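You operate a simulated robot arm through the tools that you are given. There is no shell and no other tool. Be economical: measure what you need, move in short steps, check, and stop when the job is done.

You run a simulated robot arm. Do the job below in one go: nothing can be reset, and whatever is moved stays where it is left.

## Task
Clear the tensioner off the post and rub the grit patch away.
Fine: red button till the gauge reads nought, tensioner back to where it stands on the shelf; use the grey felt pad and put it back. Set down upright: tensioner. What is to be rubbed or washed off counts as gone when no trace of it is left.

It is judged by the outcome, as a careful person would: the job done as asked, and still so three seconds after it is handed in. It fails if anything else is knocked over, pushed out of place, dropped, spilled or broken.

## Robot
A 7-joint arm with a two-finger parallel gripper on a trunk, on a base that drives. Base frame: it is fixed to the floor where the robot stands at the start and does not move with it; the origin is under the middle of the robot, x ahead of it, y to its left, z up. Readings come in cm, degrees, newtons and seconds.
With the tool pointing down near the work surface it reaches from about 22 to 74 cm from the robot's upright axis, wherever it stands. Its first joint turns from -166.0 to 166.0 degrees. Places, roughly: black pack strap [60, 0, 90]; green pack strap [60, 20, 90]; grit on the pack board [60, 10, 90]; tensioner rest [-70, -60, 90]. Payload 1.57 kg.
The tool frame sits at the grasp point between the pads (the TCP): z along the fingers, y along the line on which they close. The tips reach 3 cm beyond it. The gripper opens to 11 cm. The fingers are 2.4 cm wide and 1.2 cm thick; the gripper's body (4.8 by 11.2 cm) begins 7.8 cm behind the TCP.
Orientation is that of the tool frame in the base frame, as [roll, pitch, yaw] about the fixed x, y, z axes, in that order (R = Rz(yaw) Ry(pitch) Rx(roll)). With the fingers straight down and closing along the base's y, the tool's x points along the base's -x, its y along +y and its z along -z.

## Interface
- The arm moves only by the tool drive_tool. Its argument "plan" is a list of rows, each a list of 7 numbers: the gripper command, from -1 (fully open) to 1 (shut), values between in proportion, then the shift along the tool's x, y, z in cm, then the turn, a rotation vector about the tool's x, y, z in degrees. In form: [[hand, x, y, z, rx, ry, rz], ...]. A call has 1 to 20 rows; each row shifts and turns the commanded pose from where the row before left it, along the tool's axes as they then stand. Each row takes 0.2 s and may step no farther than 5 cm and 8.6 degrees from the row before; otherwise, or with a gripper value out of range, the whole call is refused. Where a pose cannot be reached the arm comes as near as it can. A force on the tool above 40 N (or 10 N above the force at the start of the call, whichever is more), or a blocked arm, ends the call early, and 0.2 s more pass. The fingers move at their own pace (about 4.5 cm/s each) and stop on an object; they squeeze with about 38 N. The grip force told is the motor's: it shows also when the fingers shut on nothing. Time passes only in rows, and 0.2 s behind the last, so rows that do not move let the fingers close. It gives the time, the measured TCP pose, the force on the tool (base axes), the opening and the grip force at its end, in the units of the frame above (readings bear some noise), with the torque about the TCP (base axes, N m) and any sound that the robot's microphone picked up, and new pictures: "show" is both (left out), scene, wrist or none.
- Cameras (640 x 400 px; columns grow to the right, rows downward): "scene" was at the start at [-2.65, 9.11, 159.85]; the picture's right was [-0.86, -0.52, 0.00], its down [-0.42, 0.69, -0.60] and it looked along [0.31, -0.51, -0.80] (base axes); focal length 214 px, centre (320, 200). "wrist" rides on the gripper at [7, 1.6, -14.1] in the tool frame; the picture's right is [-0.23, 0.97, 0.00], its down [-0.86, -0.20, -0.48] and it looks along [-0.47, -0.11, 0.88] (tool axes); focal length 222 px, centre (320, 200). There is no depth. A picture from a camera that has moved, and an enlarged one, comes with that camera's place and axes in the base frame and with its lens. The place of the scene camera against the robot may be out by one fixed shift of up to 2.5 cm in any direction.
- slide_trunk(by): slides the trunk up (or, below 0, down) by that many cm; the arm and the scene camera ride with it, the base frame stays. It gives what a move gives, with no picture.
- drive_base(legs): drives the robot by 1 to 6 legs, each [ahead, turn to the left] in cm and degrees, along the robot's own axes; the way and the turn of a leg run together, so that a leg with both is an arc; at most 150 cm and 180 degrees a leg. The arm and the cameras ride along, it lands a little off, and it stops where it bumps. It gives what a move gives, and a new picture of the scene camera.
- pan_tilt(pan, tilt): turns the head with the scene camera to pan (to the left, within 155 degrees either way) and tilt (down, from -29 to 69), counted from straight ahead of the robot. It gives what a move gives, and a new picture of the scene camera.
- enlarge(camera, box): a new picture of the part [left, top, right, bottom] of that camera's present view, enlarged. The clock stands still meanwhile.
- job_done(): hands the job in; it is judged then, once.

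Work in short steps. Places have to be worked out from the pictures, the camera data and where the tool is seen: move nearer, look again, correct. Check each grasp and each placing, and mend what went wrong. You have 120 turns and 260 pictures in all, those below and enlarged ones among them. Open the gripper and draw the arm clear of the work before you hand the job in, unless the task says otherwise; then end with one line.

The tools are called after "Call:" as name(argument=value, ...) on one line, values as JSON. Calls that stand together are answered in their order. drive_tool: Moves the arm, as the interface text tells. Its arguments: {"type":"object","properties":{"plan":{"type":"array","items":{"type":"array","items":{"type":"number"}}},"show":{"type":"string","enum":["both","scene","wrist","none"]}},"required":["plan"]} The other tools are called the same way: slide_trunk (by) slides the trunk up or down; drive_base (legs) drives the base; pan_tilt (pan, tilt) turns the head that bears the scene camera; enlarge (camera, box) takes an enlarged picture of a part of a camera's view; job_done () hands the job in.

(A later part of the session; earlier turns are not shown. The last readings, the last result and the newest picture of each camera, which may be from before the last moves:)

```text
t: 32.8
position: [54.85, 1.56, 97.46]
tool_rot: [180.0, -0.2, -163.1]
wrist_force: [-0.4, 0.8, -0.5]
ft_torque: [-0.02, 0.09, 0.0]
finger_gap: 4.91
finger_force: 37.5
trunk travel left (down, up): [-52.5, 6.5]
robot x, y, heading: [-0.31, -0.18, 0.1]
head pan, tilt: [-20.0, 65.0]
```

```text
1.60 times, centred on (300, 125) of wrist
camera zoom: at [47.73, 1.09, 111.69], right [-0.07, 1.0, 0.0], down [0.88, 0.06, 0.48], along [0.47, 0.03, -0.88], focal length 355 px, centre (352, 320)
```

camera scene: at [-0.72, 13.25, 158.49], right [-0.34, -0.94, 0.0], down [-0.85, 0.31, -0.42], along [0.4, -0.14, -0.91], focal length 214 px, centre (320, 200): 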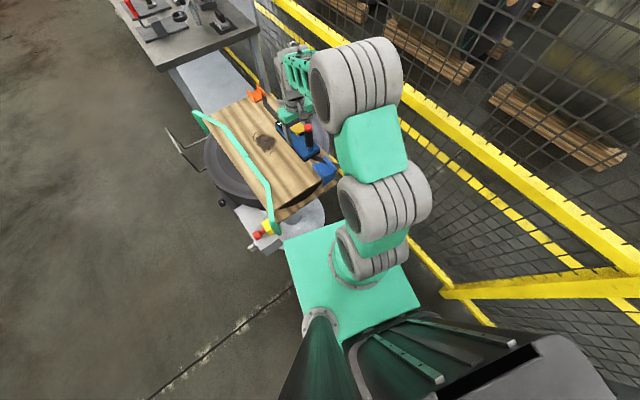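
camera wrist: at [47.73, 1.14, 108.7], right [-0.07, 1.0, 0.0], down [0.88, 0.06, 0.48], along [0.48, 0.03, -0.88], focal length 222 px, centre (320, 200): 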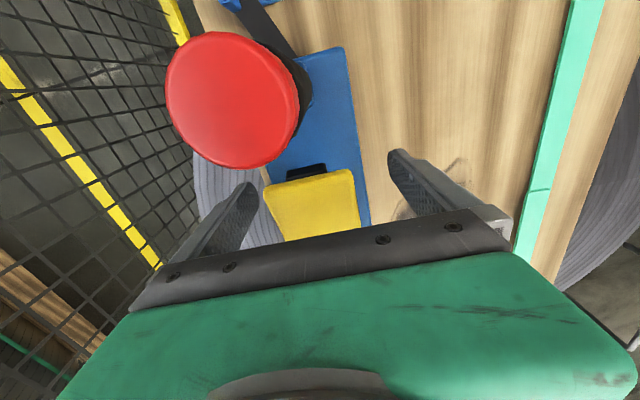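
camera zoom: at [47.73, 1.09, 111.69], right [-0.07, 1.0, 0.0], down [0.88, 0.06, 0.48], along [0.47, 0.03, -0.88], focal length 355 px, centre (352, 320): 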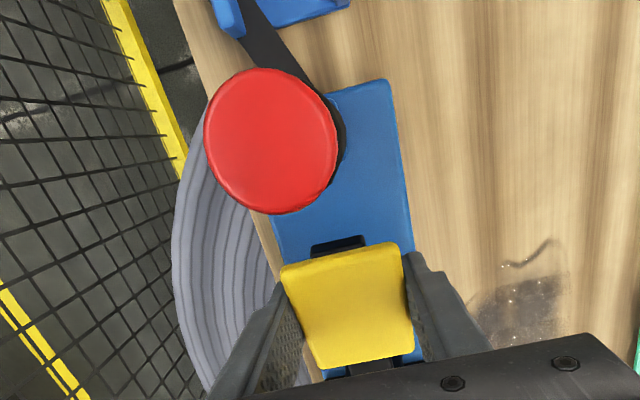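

The fingers slid off the body edge and closed lightly on the yellow block; nothing moved. I open, rise, and go for the black handle instead, which gives a long vertical line of contact.

Call:
drive_tool(plan=[[-1, 0, 0, 0, 0, 0, 0], [-1, 0, 0, 0, 0, 0, 0], [-1, 0, 0, -3, 0, 0, 0], [-1, 0, 0, -4, 0, 0, 0], [-1, 0, 0, -4, 0, 0, 0], [-1, 3.5, 0, 0, 0, 0, 0], [-1, 3.5, 0, 0, 0, 0, 0], [-1, 0, 0, 0, 0, 0, 0]], show="both")

Call:
enlarge(camera="wrist", box=[200, 60, 440, 210])

Call:
enlarge(camera="scene", box=[230, 60, 350, 160])

```text
t: 34.6
position: [48.16, -0.45, 108.63]
tool_rot: [-180.0, 0.0, -163.0]
wrist_force: [-0.3, 0.2, -0.7]
ft_torque: [0.0, -0.01, 0.01]
finger_gap: 10.99
finger_force: 0.1
trunk travel left (down, up): [-52.5, 6.5]
robot x, y, heading: [-0.0, 0.17, -0.1]
head pan, tilt: [-20.0, 65.0]
camera scene: at [-0.77, 13.34, 158.48], right [-0.34, -0.94, 0.0], down [-0.85, 0.31, -0.42], along [0.4, -0.14, -0.91], focal length 214 px, centre (320, 200)
camera wrist: at [40.92, -0.96, 122.88], right [-0.07, 1.0, 0.0], down [0.88, 0.06, 0.48], along [0.48, 0.03, -0.88], focal length 222 px, centre (320, 200)
```

scene: 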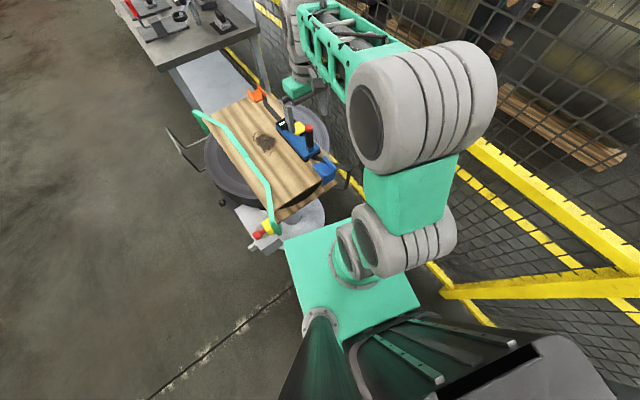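
wrist: 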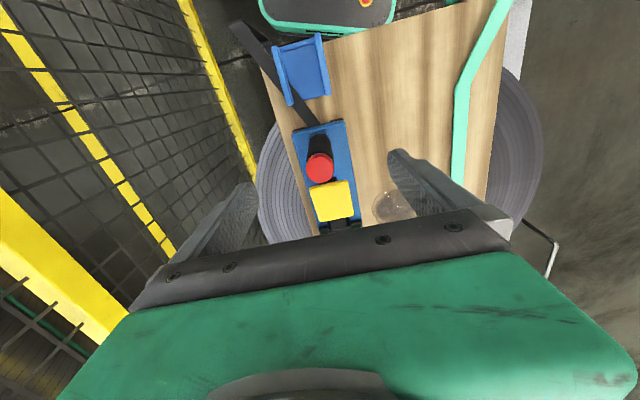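

```text
2.67 times, centred on (320, 135) of wrist
camera zoom: at [40.92, -0.96, 122.88], right [-0.07, 1.0, 0.0], down [0.88, 0.06, 0.48], along [0.48, 0.03, -0.88], focal length 592 px, centre (320, 373)
```

zoom: 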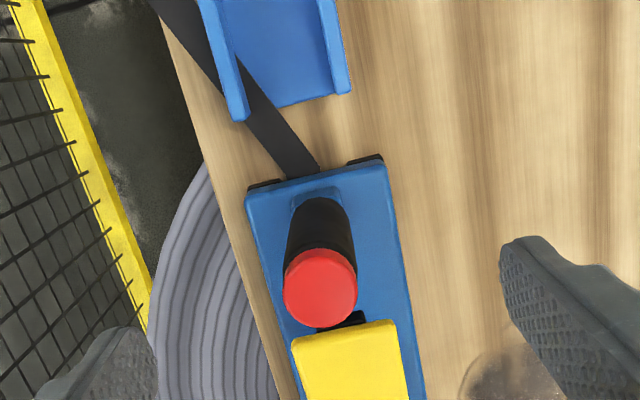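

```text
4.00 times, centred on (290, 110) of scene
camera zoom: at [-0.77, 13.34, 158.48], right [-0.34, -0.94, 0.0], down [-0.85, 0.31, -0.42], along [0.4, -0.14, -0.91], focal length 858 px, centre (440, 560)
```

zoom: 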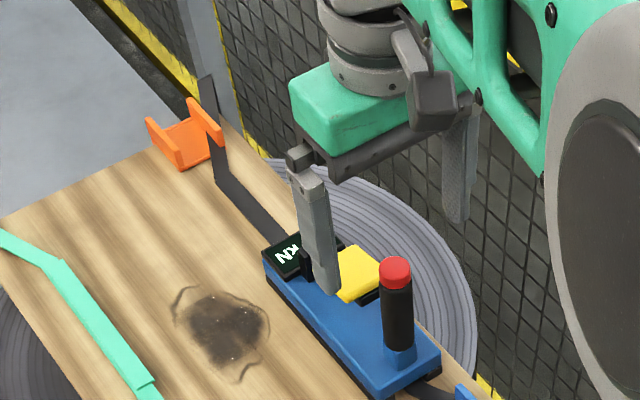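

Button located again at (48.0, -0.5), right below the TCP. I descend to z≈99.2 around the handle.

Call:
drive_tool(plan=[[-1, 0.1, 0, 3.5, 0, 0, 0], [-1, 0, 0, 3, 0, 0, 0], [-1, 0, 0, 2.9, 0, 0, 0], [-1, 0, 0, 0, 0, 0, 0]], show="wrist")

Call:
enlarge(camera="scene", box=[250, 80, 350, 160])

```text
t: 35.6
position: [48.12, -0.42, 99.16]
tool_rot: [-180.0, 0.1, -163.0]
wrist_force: [0.3, 0.1, 0.9]
ft_torque: [-0.02, 0.02, 0.0]
finger_gap: 10.99
finger_force: 0.1
trunk travel left (down, up): [-52.5, 6.5]
robot x, y, heading: [-0.12, -0.01, 0.0]
head pan, tilt: [-20.0, 65.0]
camera wrist: at [40.9, -0.99, 113.45], right [-0.07, 1.0, 0.0], down [0.88, 0.06, 0.48], along [0.48, 0.03, -0.88], focal length 222 px, centre (320, 200)
```

wrist: 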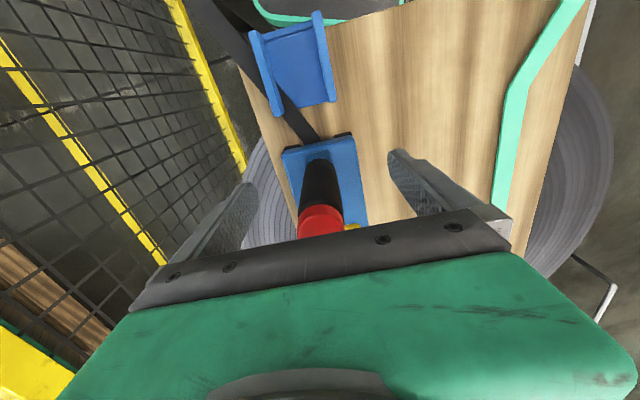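

```text
5.00 times, centred on (300, 120) of scene
camera zoom: at [-0.75, 13.34, 158.48], right [-0.34, -0.94, 0.0], down [-0.85, 0.31, -0.42], along [0.4, -0.14, -0.91], focal length 1072 px, centre (420, 600)
```

zoom: 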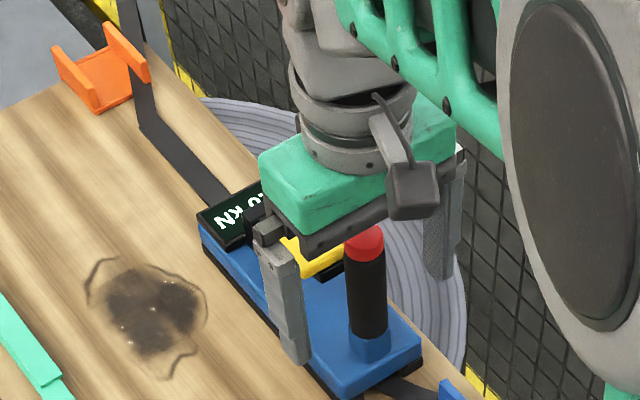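

Fingers flank the handle. I close on it.

Call:
drive_tool(plan=[[1, 0, 0, 0, 0, 0, 0], [1, 0, 0, 0, 0, 0, 0], [1, 0, 0, 0, 0, 0, 0], [1, 0, 0, 0, 0, 0, 0], [1, 0, 0, 0, 0, 0, 0], [1, 0, 0, 0, 0, 0, 0]], show="none")

Call:
drive_tool(plan=[[1, 0, 0, -0.5, 0, 0, 0], [1, 0, 0, -0.5, 0, 0, 0], [1, 0, 0, -1, 0, 0, 0], [1, 0, 0, 0, 0, 0, 0]], show="wrist")

Call:
enlarge(camera="scene", box=[230, 60, 350, 160])

```text
t: 37.0
position: [48.1, -0.43, 99.4]
tool_rot: [179.9, 0.0, -163.0]
wrist_force: [-0.3, -0.2, 0.2]
ft_torque: [0.01, 0.0, 0.03]
finger_gap: 2.78
finger_force: 24.4
trunk travel left (down, up): [-52.5, 6.5]
robot x, y, heading: [0.33, 0.26, -0.1]
head pan, tilt: [-20.0, 65.0]
```

```text
t: 38.0
position: [48.16, -0.32, 101.23]
tool_rot: [180.0, -0.2, -163.0]
wrist_force: [0.4, 0.2, -11.7]
ft_torque: [-0.3, 0.95, 0.03]
finger_gap: 2.74
finger_force: 38.3
trunk travel left (down, up): [-52.5, 6.5]
robot x, y, heading: [-0.11, -0.21, -0.0]
head pan, tilt: [-20.0, 65.0]
camera wrist: at [40.96, -0.95, 115.46], right [-0.07, 1.0, 0.0], down [0.88, 0.06, 0.48], along [0.48, 0.03, -0.88], focal length 222 px, centre (320, 200)
```

wrist: 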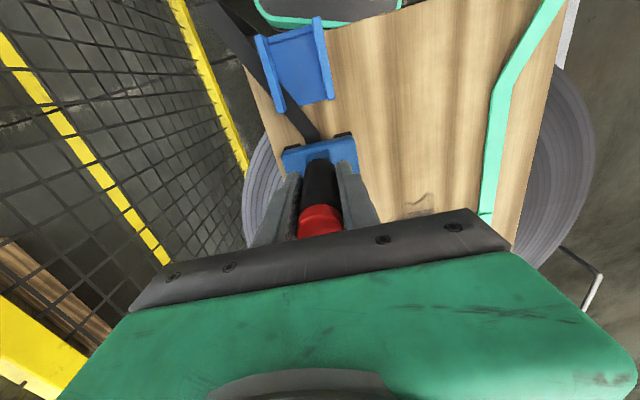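

```text
4.00 times, centred on (290, 110) of scene
camera zoom: at [-0.67, 13.35, 158.48], right [-0.34, -0.94, 0.0], down [-0.85, 0.31, -0.42], along [0.4, -0.14, -0.91], focal length 858 px, centre (440, 560)
```

zoom: 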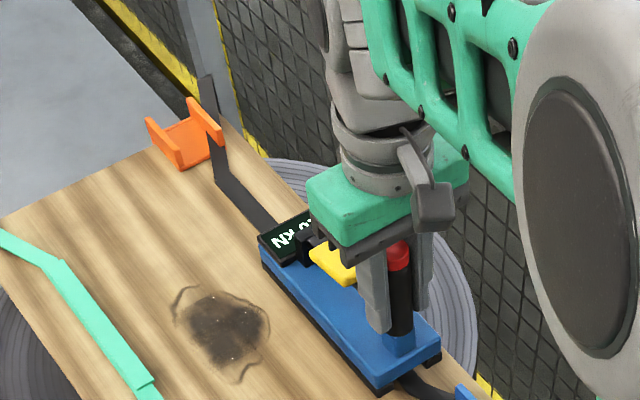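

It bears 11.7 N with a 1 N·m tilt moment. I lift further slowly to see whether it comes level.

Call:
drive_tool(plan=[[1, 0, 0, -1, 0, 0, 0], [1, 0, 0, -1, 0, 0, 0], [1, 0, 0, -1, 0, 0, 0], [1, 0, 0, 0, 0, 0, 0]], show="wrist")

Call:
enlarge(camera="scene", box=[230, 60, 350, 160])

```text
t: 39.0
position: [48.38, -0.41, 104.16]
tool_rot: [180.0, -0.1, -162.9]
wrist_force: [0.0, -0.9, -13.7]
ft_torque: [-0.31, 0.93, 0.01]
finger_gap: 2.72
finger_force: 37.6
trunk travel left (down, up): [-52.5, 6.5]
robot x, y, heading: [0.17, -0.07, -0.1]
head pan, tilt: [-20.0, 65.0]
camera wrist: at [41.01, -0.94, 118.32], right [-0.07, 1.0, 0.0], down [0.88, 0.06, 0.48], along [0.48, 0.03, -0.88], focal length 222 px, centre (320, 200)
```

wrist: 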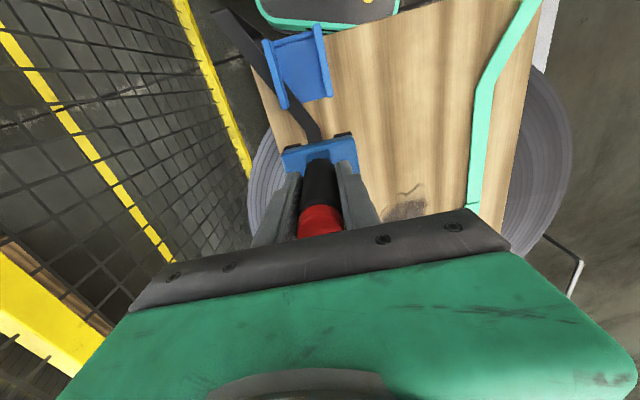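

```text
4.00 times, centred on (290, 110) of scene
camera zoom: at [-0.66, 13.35, 158.48], right [-0.34, -0.94, 0.0], down [-0.85, 0.31, -0.42], along [0.4, -0.14, -0.91], focal length 858 px, centre (440, 560)
```

zoom: 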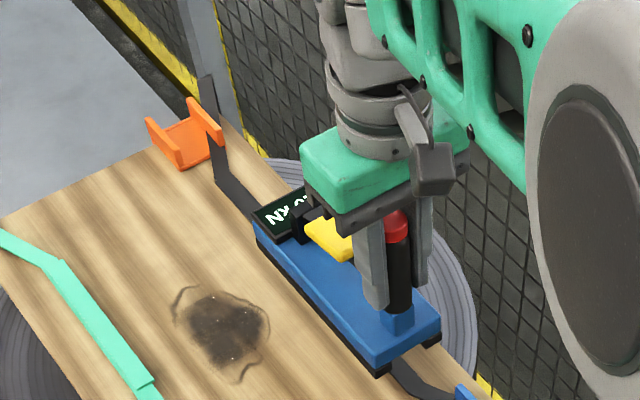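

It hangs level in the grip and the strap stays behind. I raise it and draw it in toward the robot for driving, then look down to check base clearances.

Call:
drive_tool(plan=[[1, 0, 0, -2, 0, 0, 0], [1, 0, 0, -3, 0, 0, 0], [1, 0, 0, -3, 0, 0, 0], [1, 0, 0, -3, 0, 0, 0], [1, 2, 0, -3, 0, 0, 0], [1, 3, 0, -2, 0, 0, 0], [1, 3, 0, 0, 0, 0, 0], [1, 3, 0, 0, 0, 0, 0], [1, 3, 0, 0, 0, 0, 0], [1, 0, 0, 0, 0, 0, 0]], show="none")

Call:
pan_tilt(pan=10, tilt=69)

Call:
pan_tilt(pan=-150, tilt=69)

```text
t: 41.2
position: [34.75, -4.37, 120.17]
tool_rot: [180.0, -0.1, -163.1]
wrist_force: [0.0, 0.4, -13.0]
ft_torque: [-0.26, 0.93, 0.0]
finger_gap: 2.76
finger_force: 37.8
trunk travel left (down, up): [-52.5, 6.5]
robot x, y, heading: [0.15, -0.05, -0.0]
head pan, tilt: [-20.0, 65.0]
```

```text
t: 42.1
position: [34.86, -4.49, 120.14]
tool_rot: [180.0, -0.2, -163.1]
wrist_force: [0.3, -0.9, -12.8]
ft_torque: [-0.3, 0.97, 0.0]
finger_gap: 2.73
finger_force: 38.7
trunk travel left (down, up): [-52.5, 6.5]
robot x, y, heading: [-0.02, 0.02, 0.0]
head pan, tilt: [10.0, 68.8]
camera scene: at [-0.88, 16.38, 158.1], right [0.17, -0.98, 0.0], down [-0.92, -0.16, -0.36], along [0.36, 0.06, -0.93], focal length 214 px, centre (320, 200)
```

scene: 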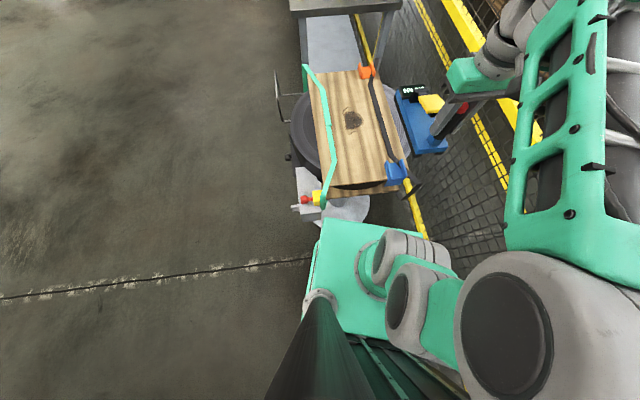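

```text
t: 44.6
position: [34.77, -4.48, 120.42]
tool_rot: [180.0, -0.1, -163.0]
wrist_force: [0.9, 0.5, -12.8]
ft_torque: [-0.27, 0.95, 0.01]
finger_gap: 2.74
finger_force: 37.8
trunk travel left (down, up): [-52.5, 6.5]
robot x, y, heading: [-0.1, 0.19, -0.1]
head pan, tilt: [-150.0, 68.8]
camera scene: at [-11.24, 12.62, 158.11], right [-0.5, 0.87, 0.0], down [0.81, 0.47, -0.36], along [-0.31, -0.18, -0.93], focal length 214 px, centre (320, 200)
```

scene: 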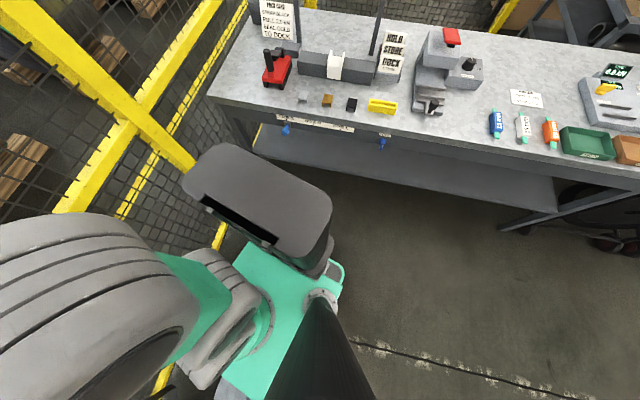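

The base has room behind and to the right. I back up 5 cm, turn right 105°, and go ahead 20 cm, checking before the last turn.

Call:
drive_base(legs=[[-5, 0], [0, -105], [18, 0]])

Call:
pan_tilt(pan=-30, tilt=60)

```text
t: 50.7
position: [-21.26, -42.79, 120.04]
tool_rot: [179.5, -1.0, 91.7]
wrist_force: [0.3, -0.1, -12.0]
ft_torque: [0.86, 0.13, -0.01]
finger_gap: 2.71
finger_force: 38.5
trunk travel left (down, up): [-52.5, 6.5]
robot x, y, heading: [-7.92, -10.43, -104.9]
head pan, tilt: [-150.0, 68.8]
stopped in leg 3: the force on the tool passed its limit at 78 N (the readings are from after the stop); the commanded pose is now the measured one
camera scene: at [6.66, -3.59, 158.08], right [0.97, 0.26, 0.0], down [0.24, -0.9, -0.36], along [-0.09, 0.35, -0.93], focal length 214 px, centre (320, 200)
```

scene: 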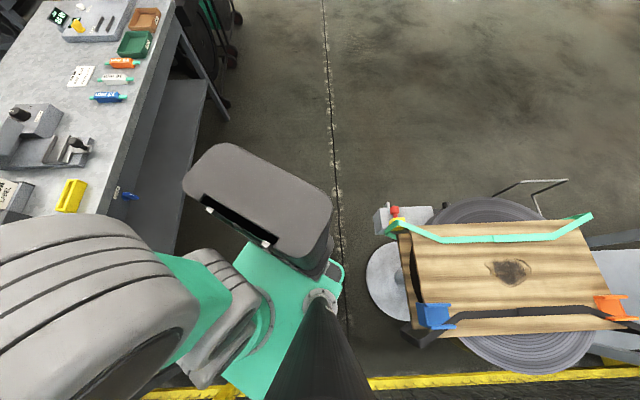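

```text
t: 52.7
position: [-21.37, -42.72, 120.13]
tool_rot: [179.7, -0.7, 91.7]
wrist_force: [-0.5, -0.6, -12.4]
ft_torque: [0.92, 0.06, 0.04]
finger_gap: 2.77
finger_force: 37.3
trunk travel left (down, up): [-52.5, 6.5]
robot x, y, heading: [-8.13, -10.68, -105.0]
head pan, tilt: [-30.0, 60.0]
camera scene: at [3.3, -13.69, 159.04], right [-0.71, 0.71, 0.0], down [0.61, 0.61, -0.5], along [-0.35, -0.35, -0.87], focal length 214 px, centre (320, 200)
```

scene: 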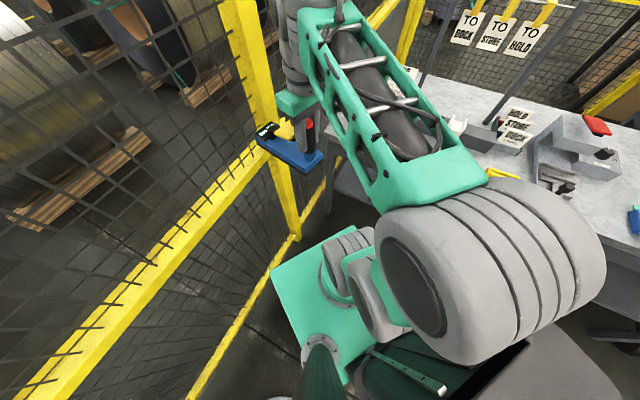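

The tensioner's nose touched the fence post; it is still held. I back off 7 cm and look at it.

Call:
drive_base(legs=[[-7, 0]])

Call:
enlarge(camera="scene", box=[200, 60, 380, 200])

Call:
enlarge(camera="wrist", box=[0, 0, 640, 400])

```text
t: 53.8
position: [-19.36, -35.74, 120.25]
tool_rot: [179.6, -0.9, 91.7]
wrist_force: [1.8, 0.8, -12.4]
ft_torque: [0.9, 0.11, 0.0]
finger_gap: 2.74
finger_force: 37.9
trunk travel left (down, up): [-52.5, 6.5]
robot x, y, heading: [-6.22, -3.63, -104.7]
head pan, tilt: [-30.0, 60.0]
camera scene: at [5.19, -6.63, 159.04], right [-0.71, 0.71, 0.0], down [0.61, 0.61, -0.5], along [-0.35, -0.35, -0.87], focal length 214 px, centre (320, 200)
```

scene: 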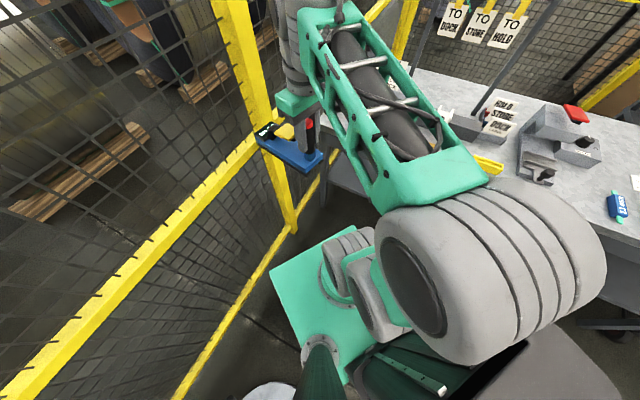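

```text
2.86 times, centred on (290, 130) of scene
camera zoom: at [5.19, -6.63, 159.04], right [-0.71, 0.71, 0.0], down [0.61, 0.61, -0.5], along [-0.35, -0.35, -0.87], focal length 613 px, centre (406, 400)
```

zoom: 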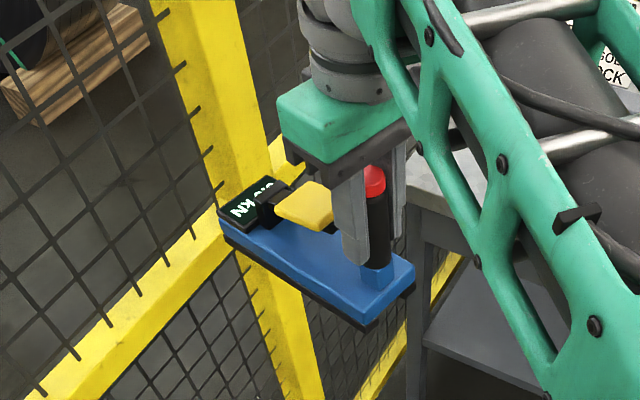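

```text
1.00 times, centred on (320, 200) of wrist (not enlarged: the box is as wide or as high as the picture)
camera zoom: at [-18.11, -28.97, 134.55], right [0.98, -0.2, 0.0], down [-0.18, -0.87, 0.47], along [-0.09, -0.46, -0.88], focal length 222 px, centre (320, 200)
```

zoom: 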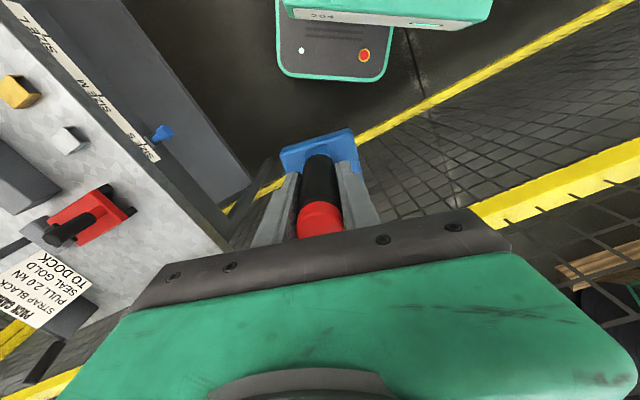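

Still level and gripped. From the wrist view the red tool is at about (-73, -44) and the free slot beside it at about (-70, -60), which matches the listed rest. Turn right 50° in place (nose radius clears the fence), then ahead 11 cm.

Call:
drive_base(legs=[[0, -50], [11, 0]])

Call:
pan_tilt(pan=10, tilt=50)

Call:
enlarge(camera="wrist", box=[0, 0, 640, 400])

```text
t: 57.2
position: [-49.22, -18.97, 120.08]
tool_rot: [179.6, -1.0, 41.8]
wrist_force: [-0.3, 0.5, -13.1]
ft_torque: [0.7, -0.63, 0.01]
finger_gap: 2.72
finger_force: 37.8
trunk travel left (down, up): [-52.5, 6.5]
robot x, y, heading: [-15.96, -8.46, -154.6]
head pan, tilt: [-30.0, 60.0]
camera scene: at [-11.28, -19.39, 159.04], right [0.08, 1.0, 0.0], down [0.86, -0.07, -0.5], along [-0.5, 0.04, -0.87], focal length 214 px, centre (320, 200)
```

scene: 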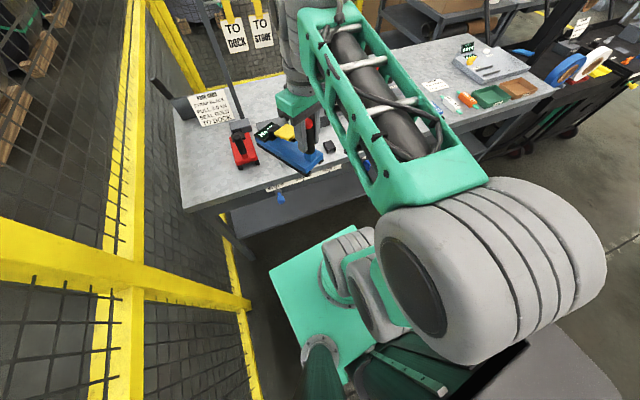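

```text
t: 58.3
position: [-48.98, -19.02, 120.17]
tool_rot: [179.6, -0.9, 41.9]
wrist_force: [0.6, -0.3, -12.0]
ft_torque: [0.68, -0.65, 0.02]
finger_gap: 2.74
finger_force: 38.0
trunk travel left (down, up): [-52.5, 6.5]
robot x, y, heading: [-15.94, -8.28, -154.7]
head pan, tilt: [10.0, 50.0]
camera scene: at [-10.83, -24.33, 160.29], right [-0.58, 0.82, 0.0], down [0.63, 0.44, -0.64], along [-0.52, -0.37, -0.77], focal length 214 px, centre (320, 200)
```

scene: 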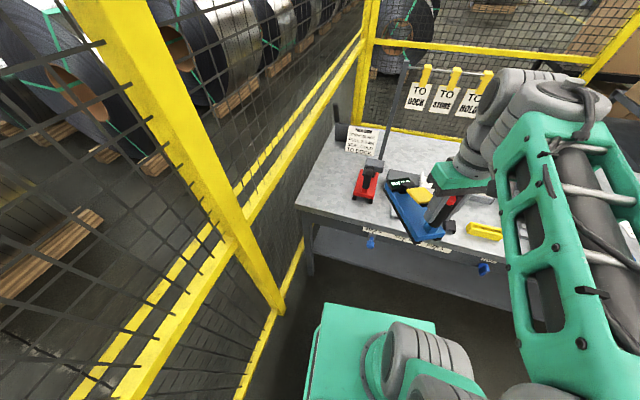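

```text
1.00 times, centred on (320, 200) of wrist (not enlarged: the box is as wide or as high as the picture)
camera zoom: at [-43.1, -15.66, 134.48], right [0.48, -0.88, 0.0], down [-0.78, -0.43, 0.46], along [-0.41, -0.23, -0.89], focal length 222 px, centre (320, 200)
```

zoom: 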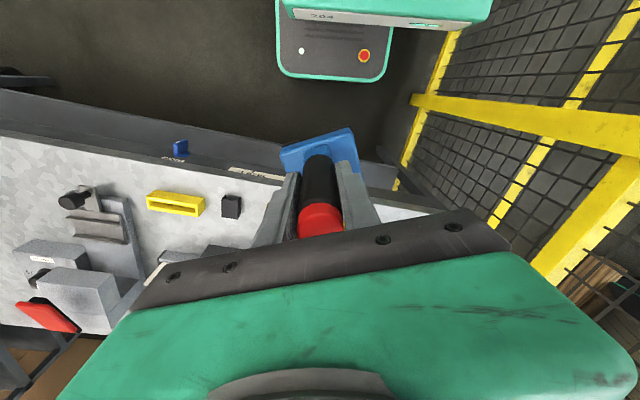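

Now I zoom in on the free slot left of the red tool to look for any marking.

Call:
enlarge(camera="scene", box=[290, 120, 418, 220])

```text
4.00 times, centred on (354, 170) of scene
camera zoom: at [-10.83, -24.33, 160.29], right [-0.58, 0.82, 0.0], down [0.63, 0.44, -0.64], along [-0.52, -0.37, -0.77], focal length 858 px, centre (184, 320)
```

zoom: 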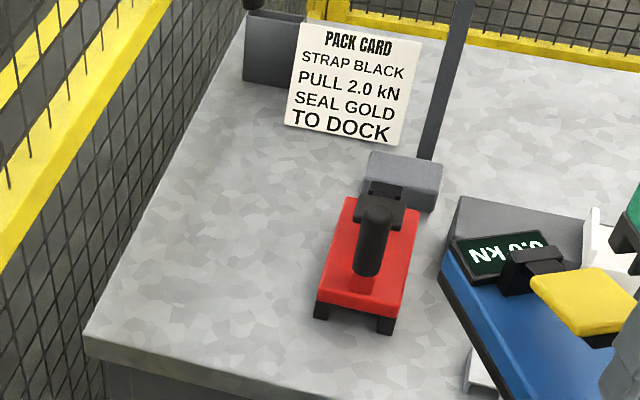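

No mark, but the slot one pitch left of the red tool, aligned with it and square to the bench, matches the given rest. I move the tensioner there high (z 120) with handle to the front, turning it to point straight into the bench.

Call:
drive_tool(plan=[[1, -3.99, 2.16, 0, 0, 0, 0], [1, -3.99, 2.16, 0, 0, 0, 0], [1, -3.99, 2.16, 0, 0, 0, 0], [1, -3.99, 2.16, 0, 0, 0, 0], [1, -3.99, 2.16, 0, 0, 0, 0], [1, -3.99, 2.16, 0, 0, 0, 0], [1, -3.99, 2.16, 0, 0, 0, 0], [1, -3.99, 2.16, 0, 0, 0, 0], [1, -3.99, 2.16, 0, 0, 0, 0], [1, 0, 0, 0, 0, -0.9, 0], [1, 0, 0, 0, 0, 0, 6.5], [1, 0, 0, 0, 0, 0, 6.5], [1, 0, 0, 0, 0, 0, 6.5], [1, 0, 0, 0, 0, 0, 6.5], [1, 0, 0, 0, 0, 0, 0]], show="both")

Call:
enlarge(camera="scene", box=[290, 100, 450, 220])

```text
t: 61.5
position: [-62.12, -55.97, 119.44]
tool_rot: [179.8, -0.1, 15.8]
wrist_force: [-0.8, 0.1, -13.4]
ft_torque: [0.33, -0.86, -0.04]
finger_gap: 2.75
finger_force: 38.0
out of reach, approached as far as the arm can: row 6, 9
trunk travel left (down, up): [-52.5, 6.5]
robot x, y, heading: [-16.04, -8.65, -154.8]
head pan, tilt: [10.0, 50.0]
camera scene: at [-10.85, -24.41, 160.29], right [-0.58, 0.82, 0.0], down [0.63, 0.44, -0.64], along [-0.52, -0.37, -0.77], focal length 214 px, centre (320, 200)
camera wrist: at [-55.07, -55.62, 133.55], right [0.05, -1.0, 0.01], down [-0.88, -0.04, 0.47], along [-0.47, -0.03, -0.88], focal length 222 px, centre (320, 200)
```

scene: 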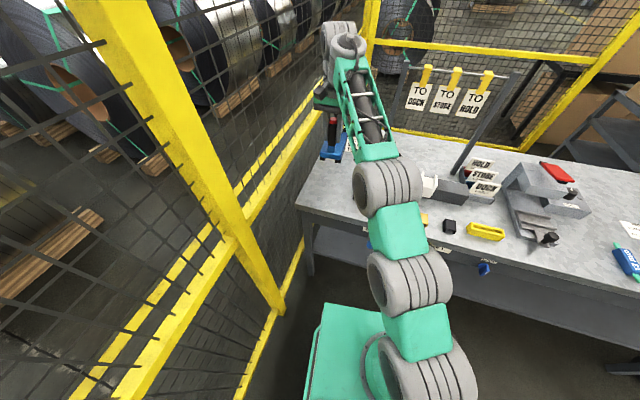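
wrist: 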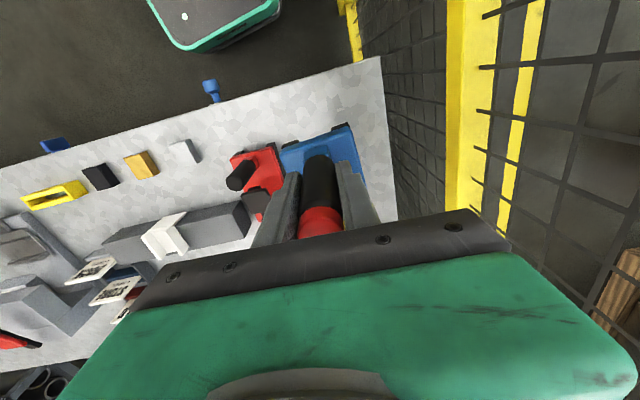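

```text
3.33 times, centred on (370, 160) of scene
camera zoom: at [-10.85, -24.41, 160.29], right [-0.58, 0.82, 0.0], down [0.63, 0.44, -0.64], along [-0.52, -0.37, -0.77], focal length 715 px, centre (153, 333)
```

zoom: 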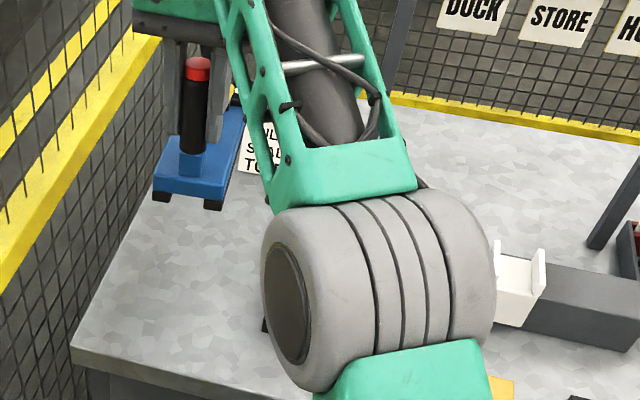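

Near its reach limit up high, but aligned. I lower to z≈104 and shift 1.4 cm left for the slot centre, then check.

Call:
drive_tool(plan=[[1, 0, 0, 4, 0, 0, 0], [1, 0, 0, 4, 0, 0, 0], [1, -0.5, 0.6, 4, 0, 0, 0], [1, -0.5, 0.6, 3.5, 0, 0, 0], [1, 0, 0, 0, 0, 0, 0]], show="wrist")

Call:
enlarge(camera="scene", box=[270, 100, 430, 220])

```text
t: 62.7
position: [-62.92, -57.58, 103.69]
tool_rot: [179.7, -0.2, 16.0]
wrist_force: [-0.6, 0.1, -13.2]
ft_torque: [0.35, -0.86, 0.03]
finger_gap: 2.73
finger_force: 37.8
trunk travel left (down, up): [-52.5, 6.5]
robot x, y, heading: [-15.58, -8.72, -154.7]
head pan, tilt: [10.0, 50.0]
camera wrist: at [-55.8, -57.22, 117.89], right [0.05, -1.0, 0.0], down [-0.88, -0.04, 0.47], along [-0.47, -0.03, -0.88], focal length 222 px, centre (320, 200)
```

wrist: 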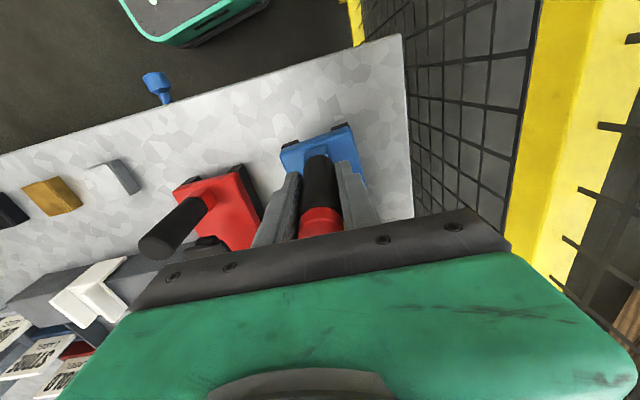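

```text
3.33 times, centred on (350, 160) of scene
camera zoom: at [-10.85, -24.41, 160.29], right [-0.58, 0.82, 0.0], down [0.63, 0.44, -0.64], along [-0.52, -0.37, -0.77], focal length 715 px, centre (220, 333)
```

zoom: 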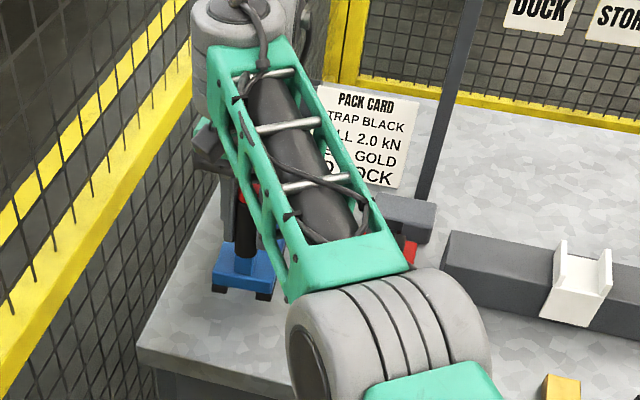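

Slot is clear, alignment with the red tool good. I lower gently until it stands.

Call:
drive_tool(plan=[[1, 0, 0, 1, 0, 0, 0], [1, 0, 0, 1, 0, 0, 0], [1, 0, 0, 1, 0, 0, 0], [1, 0, 0, 0.6, 0, 0, 0], [1, 0, 0, 0, 0, 0, 0]], show="wrist")

```text
t: 63.9
position: [-62.69, -57.51, 100.21]
tool_rot: [179.7, -0.3, 15.9]
wrist_force: [0.4, 0.4, -12.1]
ft_torque: [0.34, -0.82, -0.01]
finger_gap: 2.74
finger_force: 37.5
trunk travel left (down, up): [-52.5, 6.5]
robot x, y, heading: [-15.75, -8.14, -154.5]
head pan, tilt: [10.0, 50.0]
camera wrist: at [-55.61, -57.18, 114.41], right [0.05, -1.0, 0.01], down [-0.88, -0.04, 0.47], along [-0.47, -0.03, -0.88], focal length 222 px, centre (320, 200)
```

wrist: 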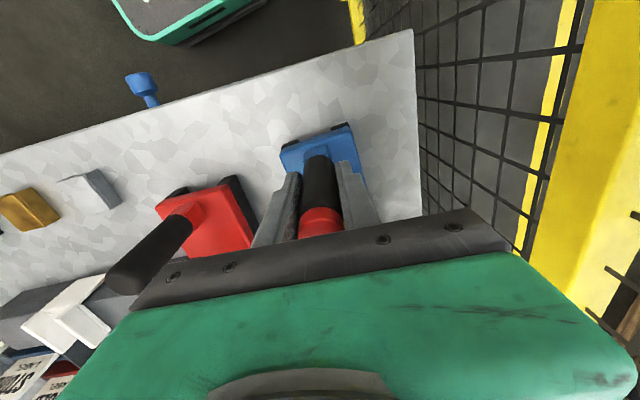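

Still hanging; continue down in 0.4 cm steps.

Call:
drive_tool(plan=[[1, 0, 0, 0.4, 0, 0, 0], [1, 0, 0, 0.4, 0, 0, 0], [1, 0, 0, 0.4, 0, 0, 0], [1, 0, 0, 0, 0, 0, 0]], show="none")

```text
t: 64.9
position: [-62.58, -57.47, 99.25]
tool_rot: [179.4, 0.2, 15.9]
wrist_force: [4.4, 2.4, 2.5]
ft_torque: [0.05, 1.49, -0.24]
finger_gap: 2.74
finger_force: 37.7
trunk travel left (down, up): [-52.5, 6.5]
robot x, y, heading: [-16.27, -8.82, -154.7]
head pan, tilt: [10.0, 50.0]
```

It stands (the weight is taken). I back off 0.2 cm of the press, open the fingers and check.

Call:
drive_tool(plan=[[1, 0, 0, -0.2, 0, 0, 0], [0.4, 0, 0, 0, 0, 0, 0], [-0.2, 0, 0, 0, 0, 0, 0], [-0.6, 0, 0, 0, 0, 0, 0], [-0.6, 0, 0, 0, 0, 0, 0], [-0.6, 0, 0, 0, 0, 0, 0]], show="wrist")

```text
t: 66.3
position: [-62.54, -57.46, 99.33]
tool_rot: [179.6, -0.1, 16.0]
wrist_force: [0.0, 0.1, -0.2]
ft_torque: [0.0, -0.02, 0.02]
finger_gap: 8.77
finger_force: 0.0
trunk travel left (down, up): [-52.5, 6.5]
robot x, y, heading: [-15.78, -8.37, -154.6]
head pan, tilt: [10.0, 50.0]
camera wrist: at [-55.57, -57.08, 113.5], right [0.05, -1.0, 0.01], down [-0.88, -0.04, 0.48], along [-0.47, -0.03, -0.88], focal length 222 px, centre (320, 200)
```

wrist: 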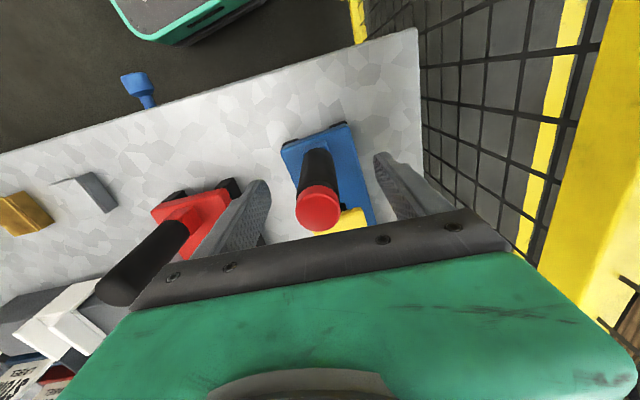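

Released, tensioner upright. I rise straight up, swing back and look over the bench from above for the pad and any marks.

Call:
drive_tool(plan=[[-0.6, 0, 0, -3, 0, 0, 0], [-0.6, 0, 0, -4, 0, 0, 0], [-0.6, 0, 0, -4, 0, 0, 0], [-0.6, 0, 0, -4, 0, 0, 0], [-0.6, 3, -2, -2, 0, 0, 0], [-0.6, 4, -3, 0, 0, 0, 0], [-0.6, 4, -3, 0, 0, 0, 0], [-0.6, 4, -3, 0, 0, 0, 0]], show="both")

Call:
enlarge(camera="scene", box=[290, 110, 450, 220])

Call:
enlarge(camera="wrist", box=[100, 60, 420, 260])

```text
t: 68.1
position: [-51.38, -42.48, 116.26]
tool_rot: [179.6, -0.1, 15.8]
wrist_force: [0.1, -0.8, -0.8]
ft_torque: [-0.03, -0.05, 0.0]
finger_gap: 8.8
finger_force: 0.1
trunk travel left (down, up): [-52.5, 6.5]
robot x, y, heading: [-16.01, -8.47, -154.7]
head pan, tilt: [10.0, 50.0]
camera scene: at [-10.71, -24.22, 160.3], right [-0.58, 0.82, 0.0], down [0.63, 0.44, -0.64], along [-0.53, -0.37, -0.77], focal length 214 px, centre (320, 200)
camera wrist: at [-44.33, -42.09, 130.46], right [0.05, -1.0, 0.01], down [-0.88, -0.04, 0.48], along [-0.47, -0.03, -0.88], focal length 222 px, centre (320, 200)
```

scene: 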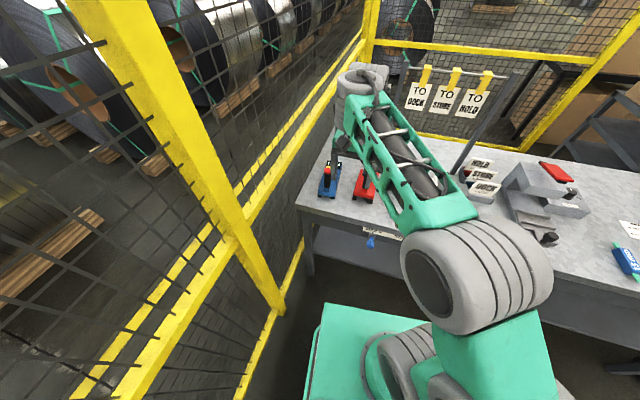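
wrist: 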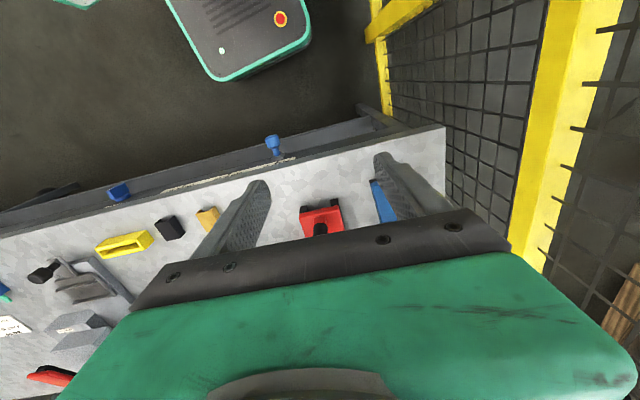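

```text
3.64 times, centred on (370, 165) of scene
camera zoom: at [-10.71, -24.22, 160.3], right [-0.58, 0.82, 0.0], down [0.63, 0.44, -0.64], along [-0.53, -0.37, -0.77], focal length 780 px, centre (138, 327)
```

zoom: 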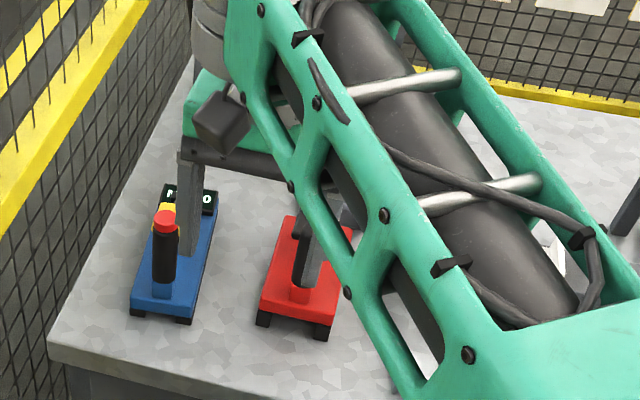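

```text
2.00 times, centred on (260, 160) of wrist
camera zoom: at [-44.33, -42.09, 130.46], right [0.05, -1.0, 0.01], down [-0.88, -0.04, 0.48], along [-0.47, -0.03, -0.88], focal length 444 px, centre (440, 280)
```

zoom: 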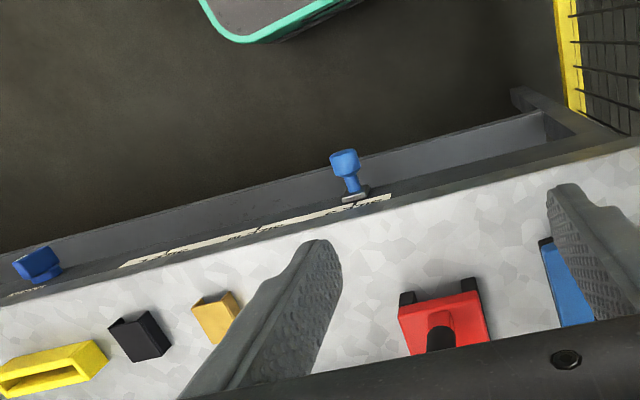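

The tensioner stands neatly beside the red one. Now I move the arm aside to inspect the grey block behind the red tool.

Call:
drive_tool(plan=[[-1, 2, -4, -3, 0, 0, 0], [-1, 2, -4, 0, 0, 0, 0], [-1, 2, -4, 0, 0, 0, 0], [-1, 2, -4, 0, 0, 0, 0], [-1, 2, -4, 0, 0, 0, 0], [-1, 2, -4, 0, 0, 0, 0]], show="none")

Call:
enlarge(camera="scene", box=[300, 120, 430, 220])

Call:
enlarge(camera="wrist", box=[160, 60, 480, 260])

```text
refused: row 1 steps farther than a row can; nothing moved
```

```text
4.00 times, centred on (365, 170) of scene
camera zoom: at [-10.71, -24.22, 160.3], right [-0.58, 0.82, 0.0], down [0.63, 0.44, -0.64], along [-0.53, -0.37, -0.77], focal length 858 px, centre (140, 320)
```

zoom: 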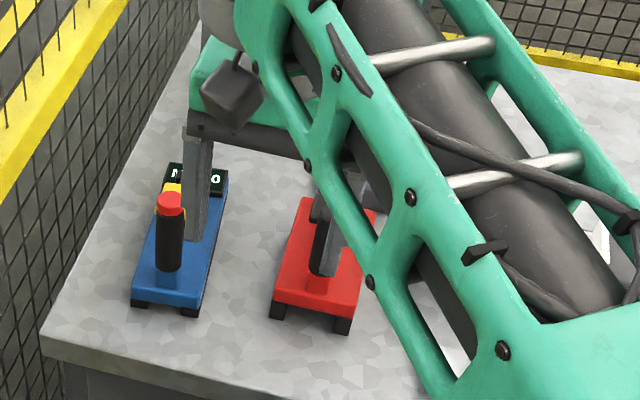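

```text
2.00 times, centred on (320, 160) of wrist
camera zoom: at [-44.33, -42.09, 130.46], right [0.05, -1.0, 0.01], down [-0.88, -0.04, 0.48], along [-0.47, -0.03, -0.88], focal length 444 px, centre (320, 280)
```

zoom: 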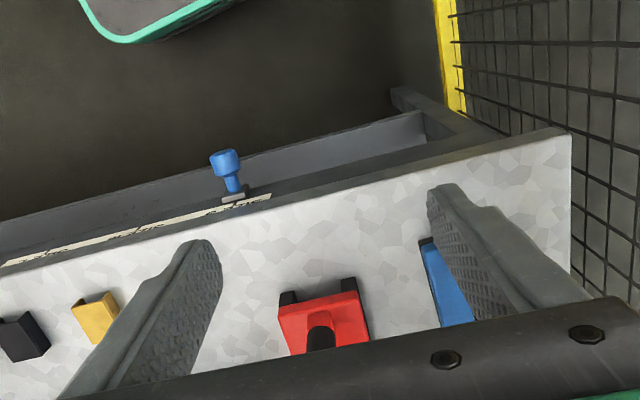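

The first row was a touch too long; I redo it in smaller rows.

Call:
drive_tool(plan=[[-1, 0, 0, -4, 0, 0, 0], [-1, 2, -4, 0, 0, 0, 0], [-1, 2, -4, 0, 0, 0, 0], [-1, 2, -4, 0, 0, 0, 0], [-1, 2, -4, 0, 0, 0, 0], [-1, 2, -4, 0, 0, 0, 0], [-1, 2, -4, 0, 0, 0, 0]], show="none")

Call:
enlarge(camera="scene", box=[300, 120, 430, 220])

Call:
enlarge(camera="scene", box=[355, 130, 403, 170])

```text
t: 69.7
position: [-46.4, -16.43, 120.17]
tool_rot: [179.7, -0.1, 15.9]
wrist_force: [0.9, 0.2, 0.4]
ft_torque: [0.0, -0.02, -0.02]
finger_gap: 11.02
finger_force: 0.0
trunk travel left (down, up): [-52.5, 6.5]
robot x, y, heading: [-16.28, -8.64, -154.4]
head pan, tilt: [10.0, 50.0]
```

```text
4.00 times, centred on (365, 170) of scene
camera zoom: at [-10.73, -24.3, 160.3], right [-0.58, 0.82, 0.0], down [0.63, 0.44, -0.64], along [-0.53, -0.37, -0.77], focal length 858 px, centre (140, 320)
```

zoom: 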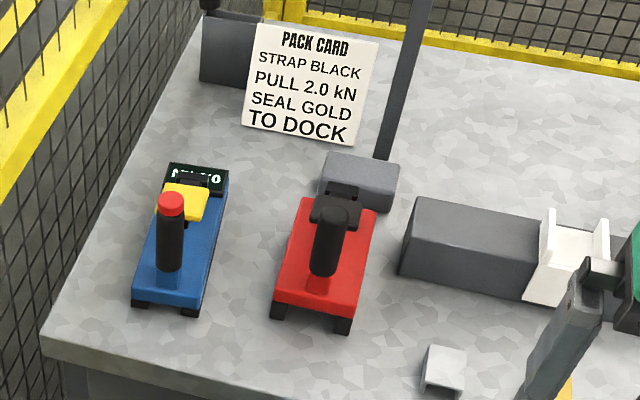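

```text
10.00 times, centred on (379, 150) of scene
camera zoom: at [-10.73, -24.3, 160.3], right [-0.58, 0.82, 0.0], down [0.63, 0.44, -0.64], along [-0.53, -0.37, -0.77], focal length 2145 px, centre (-270, 700)
```

zoom: 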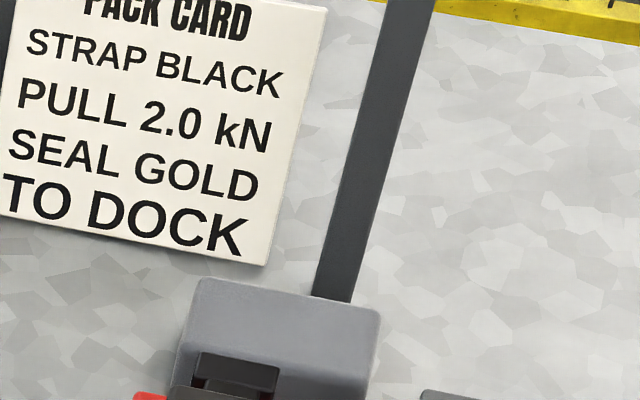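

The grey block is merely the sign post's foot; the felt pad is the grey block with black grip on a mat on the far bench (a white one lies further on). I drive there around the stand's left: reverse, turn right to heading 80°, go 83 cm, then turn to heading ~3°.

Call:
drive_base(legs=[[-5, 0], [0, -125.4], [83, 0], [0, -75]])

Call:
pan_tilt(pan=-20, tilt=40)

```text
t: 83.0
position: [34.48, 72.32, 120.19]
tool_rot: [179.7, -0.1, 175.5]
wrist_force: [-0.6, 0.5, -1.2]
ft_torque: [-0.02, 0.0, -0.01]
finger_gap: 11.03
finger_force: 0.0
trunk travel left (down, up): [-52.5, 6.5]
robot x, y, heading: [2.99, 75.59, 5.0]
head pan, tilt: [10.0, 50.0]
camera scene: at [2.81, 92.33, 160.3], right [0.26, -0.97, 0.0], down [-0.74, -0.2, -0.64], along [0.62, 0.17, -0.77], focal length 214 px, centre (320, 200)
```

scene: 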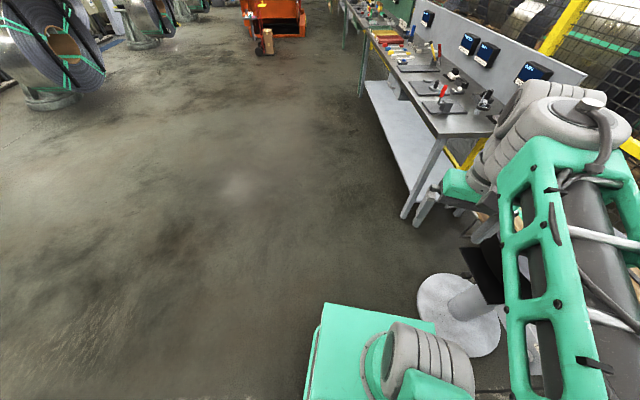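

```text
t: 84.0
position: [34.43, 72.57, 120.19]
tool_rot: [179.6, -0.1, 175.6]
wrist_force: [0.0, 0.1, 0.3]
ft_torque: [0.0, -0.02, 0.0]
finger_gap: 10.98
finger_force: 0.1
trunk travel left (down, up): [-52.5, 6.5]
robot x, y, heading: [3.33, 75.46, 5.1]
head pan, tilt: [-20.0, 40.0]
camera scene: at [3.58, 88.14, 161.71], right [-0.26, -0.97, 0.0], down [-0.62, 0.17, -0.77], along [0.74, -0.2, -0.64], focal length 214 px, centre (320, 200)
```

scene: 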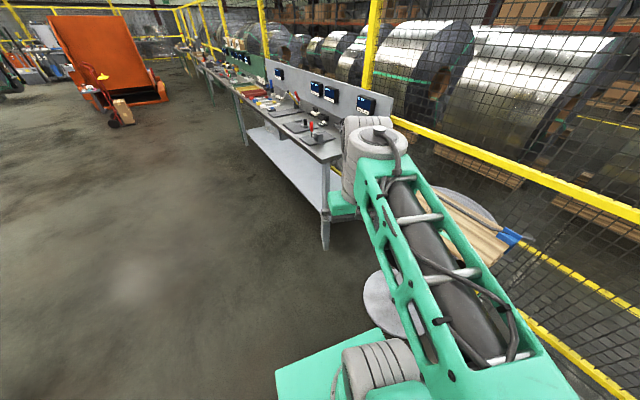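

Way is clear. I advance 80 cm and look again toward the bench.

Call:
drive_base(legs=[[80, 0]])

Call:
pan_tilt(pan=-50, tilt=50)

```text
t: 88.3
position: [115.81, 79.17, 120.23]
tool_rot: [179.6, 0.1, 175.4]
wrist_force: [0.0, 0.0, 0.6]
ft_torque: [0.04, 0.01, -0.01]
finger_gap: 11.01
finger_force: 0.1
trunk travel left (down, up): [-52.5, 6.5]
robot x, y, heading: [84.64, 82.61, 4.7]
head pan, tilt: [-20.0, 40.0]
camera scene: at [84.96, 95.03, 161.71], right [-0.26, -0.96, 0.0], down [-0.62, 0.17, -0.77], along [0.74, -0.2, -0.64], focal length 214 px, centre (320, 200)
```

scene: 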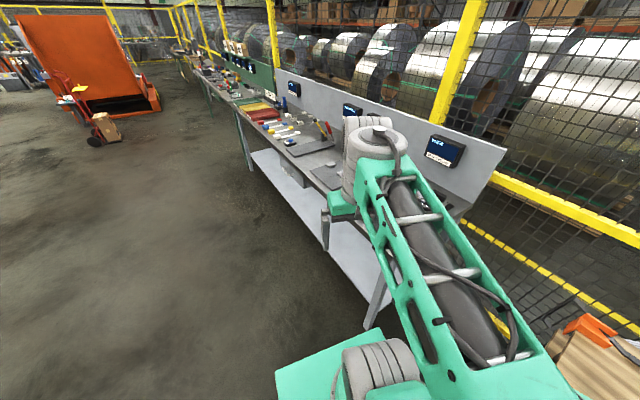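

```text
t: 89.3
position: [115.8, 79.21, 120.38]
tool_rot: [179.6, -0.2, 175.4]
wrist_force: [0.4, -0.5, -0.9]
ft_torque: [-0.02, -0.04, 0.0]
finger_gap: 11.01
finger_force: 0.0
trunk travel left (down, up): [-52.5, 6.5]
robot x, y, heading: [84.81, 82.18, 4.8]
head pan, tilt: [-50.0, 50.0]
camera scene: at [82.16, 91.8, 160.3], right [-0.71, -0.7, 0.0], down [-0.54, 0.54, -0.64], along [0.45, -0.46, -0.77], focal length 214 px, centre (320, 200)
```

scene: 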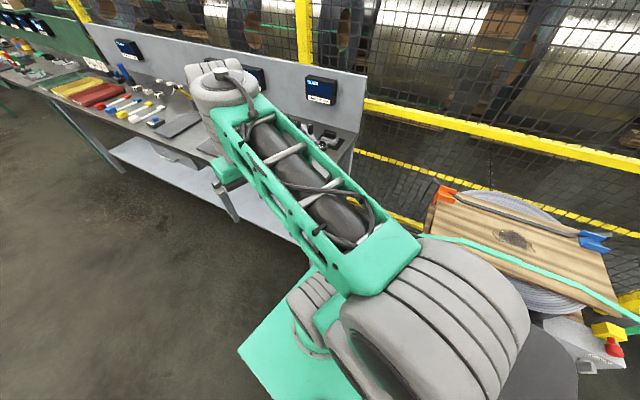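

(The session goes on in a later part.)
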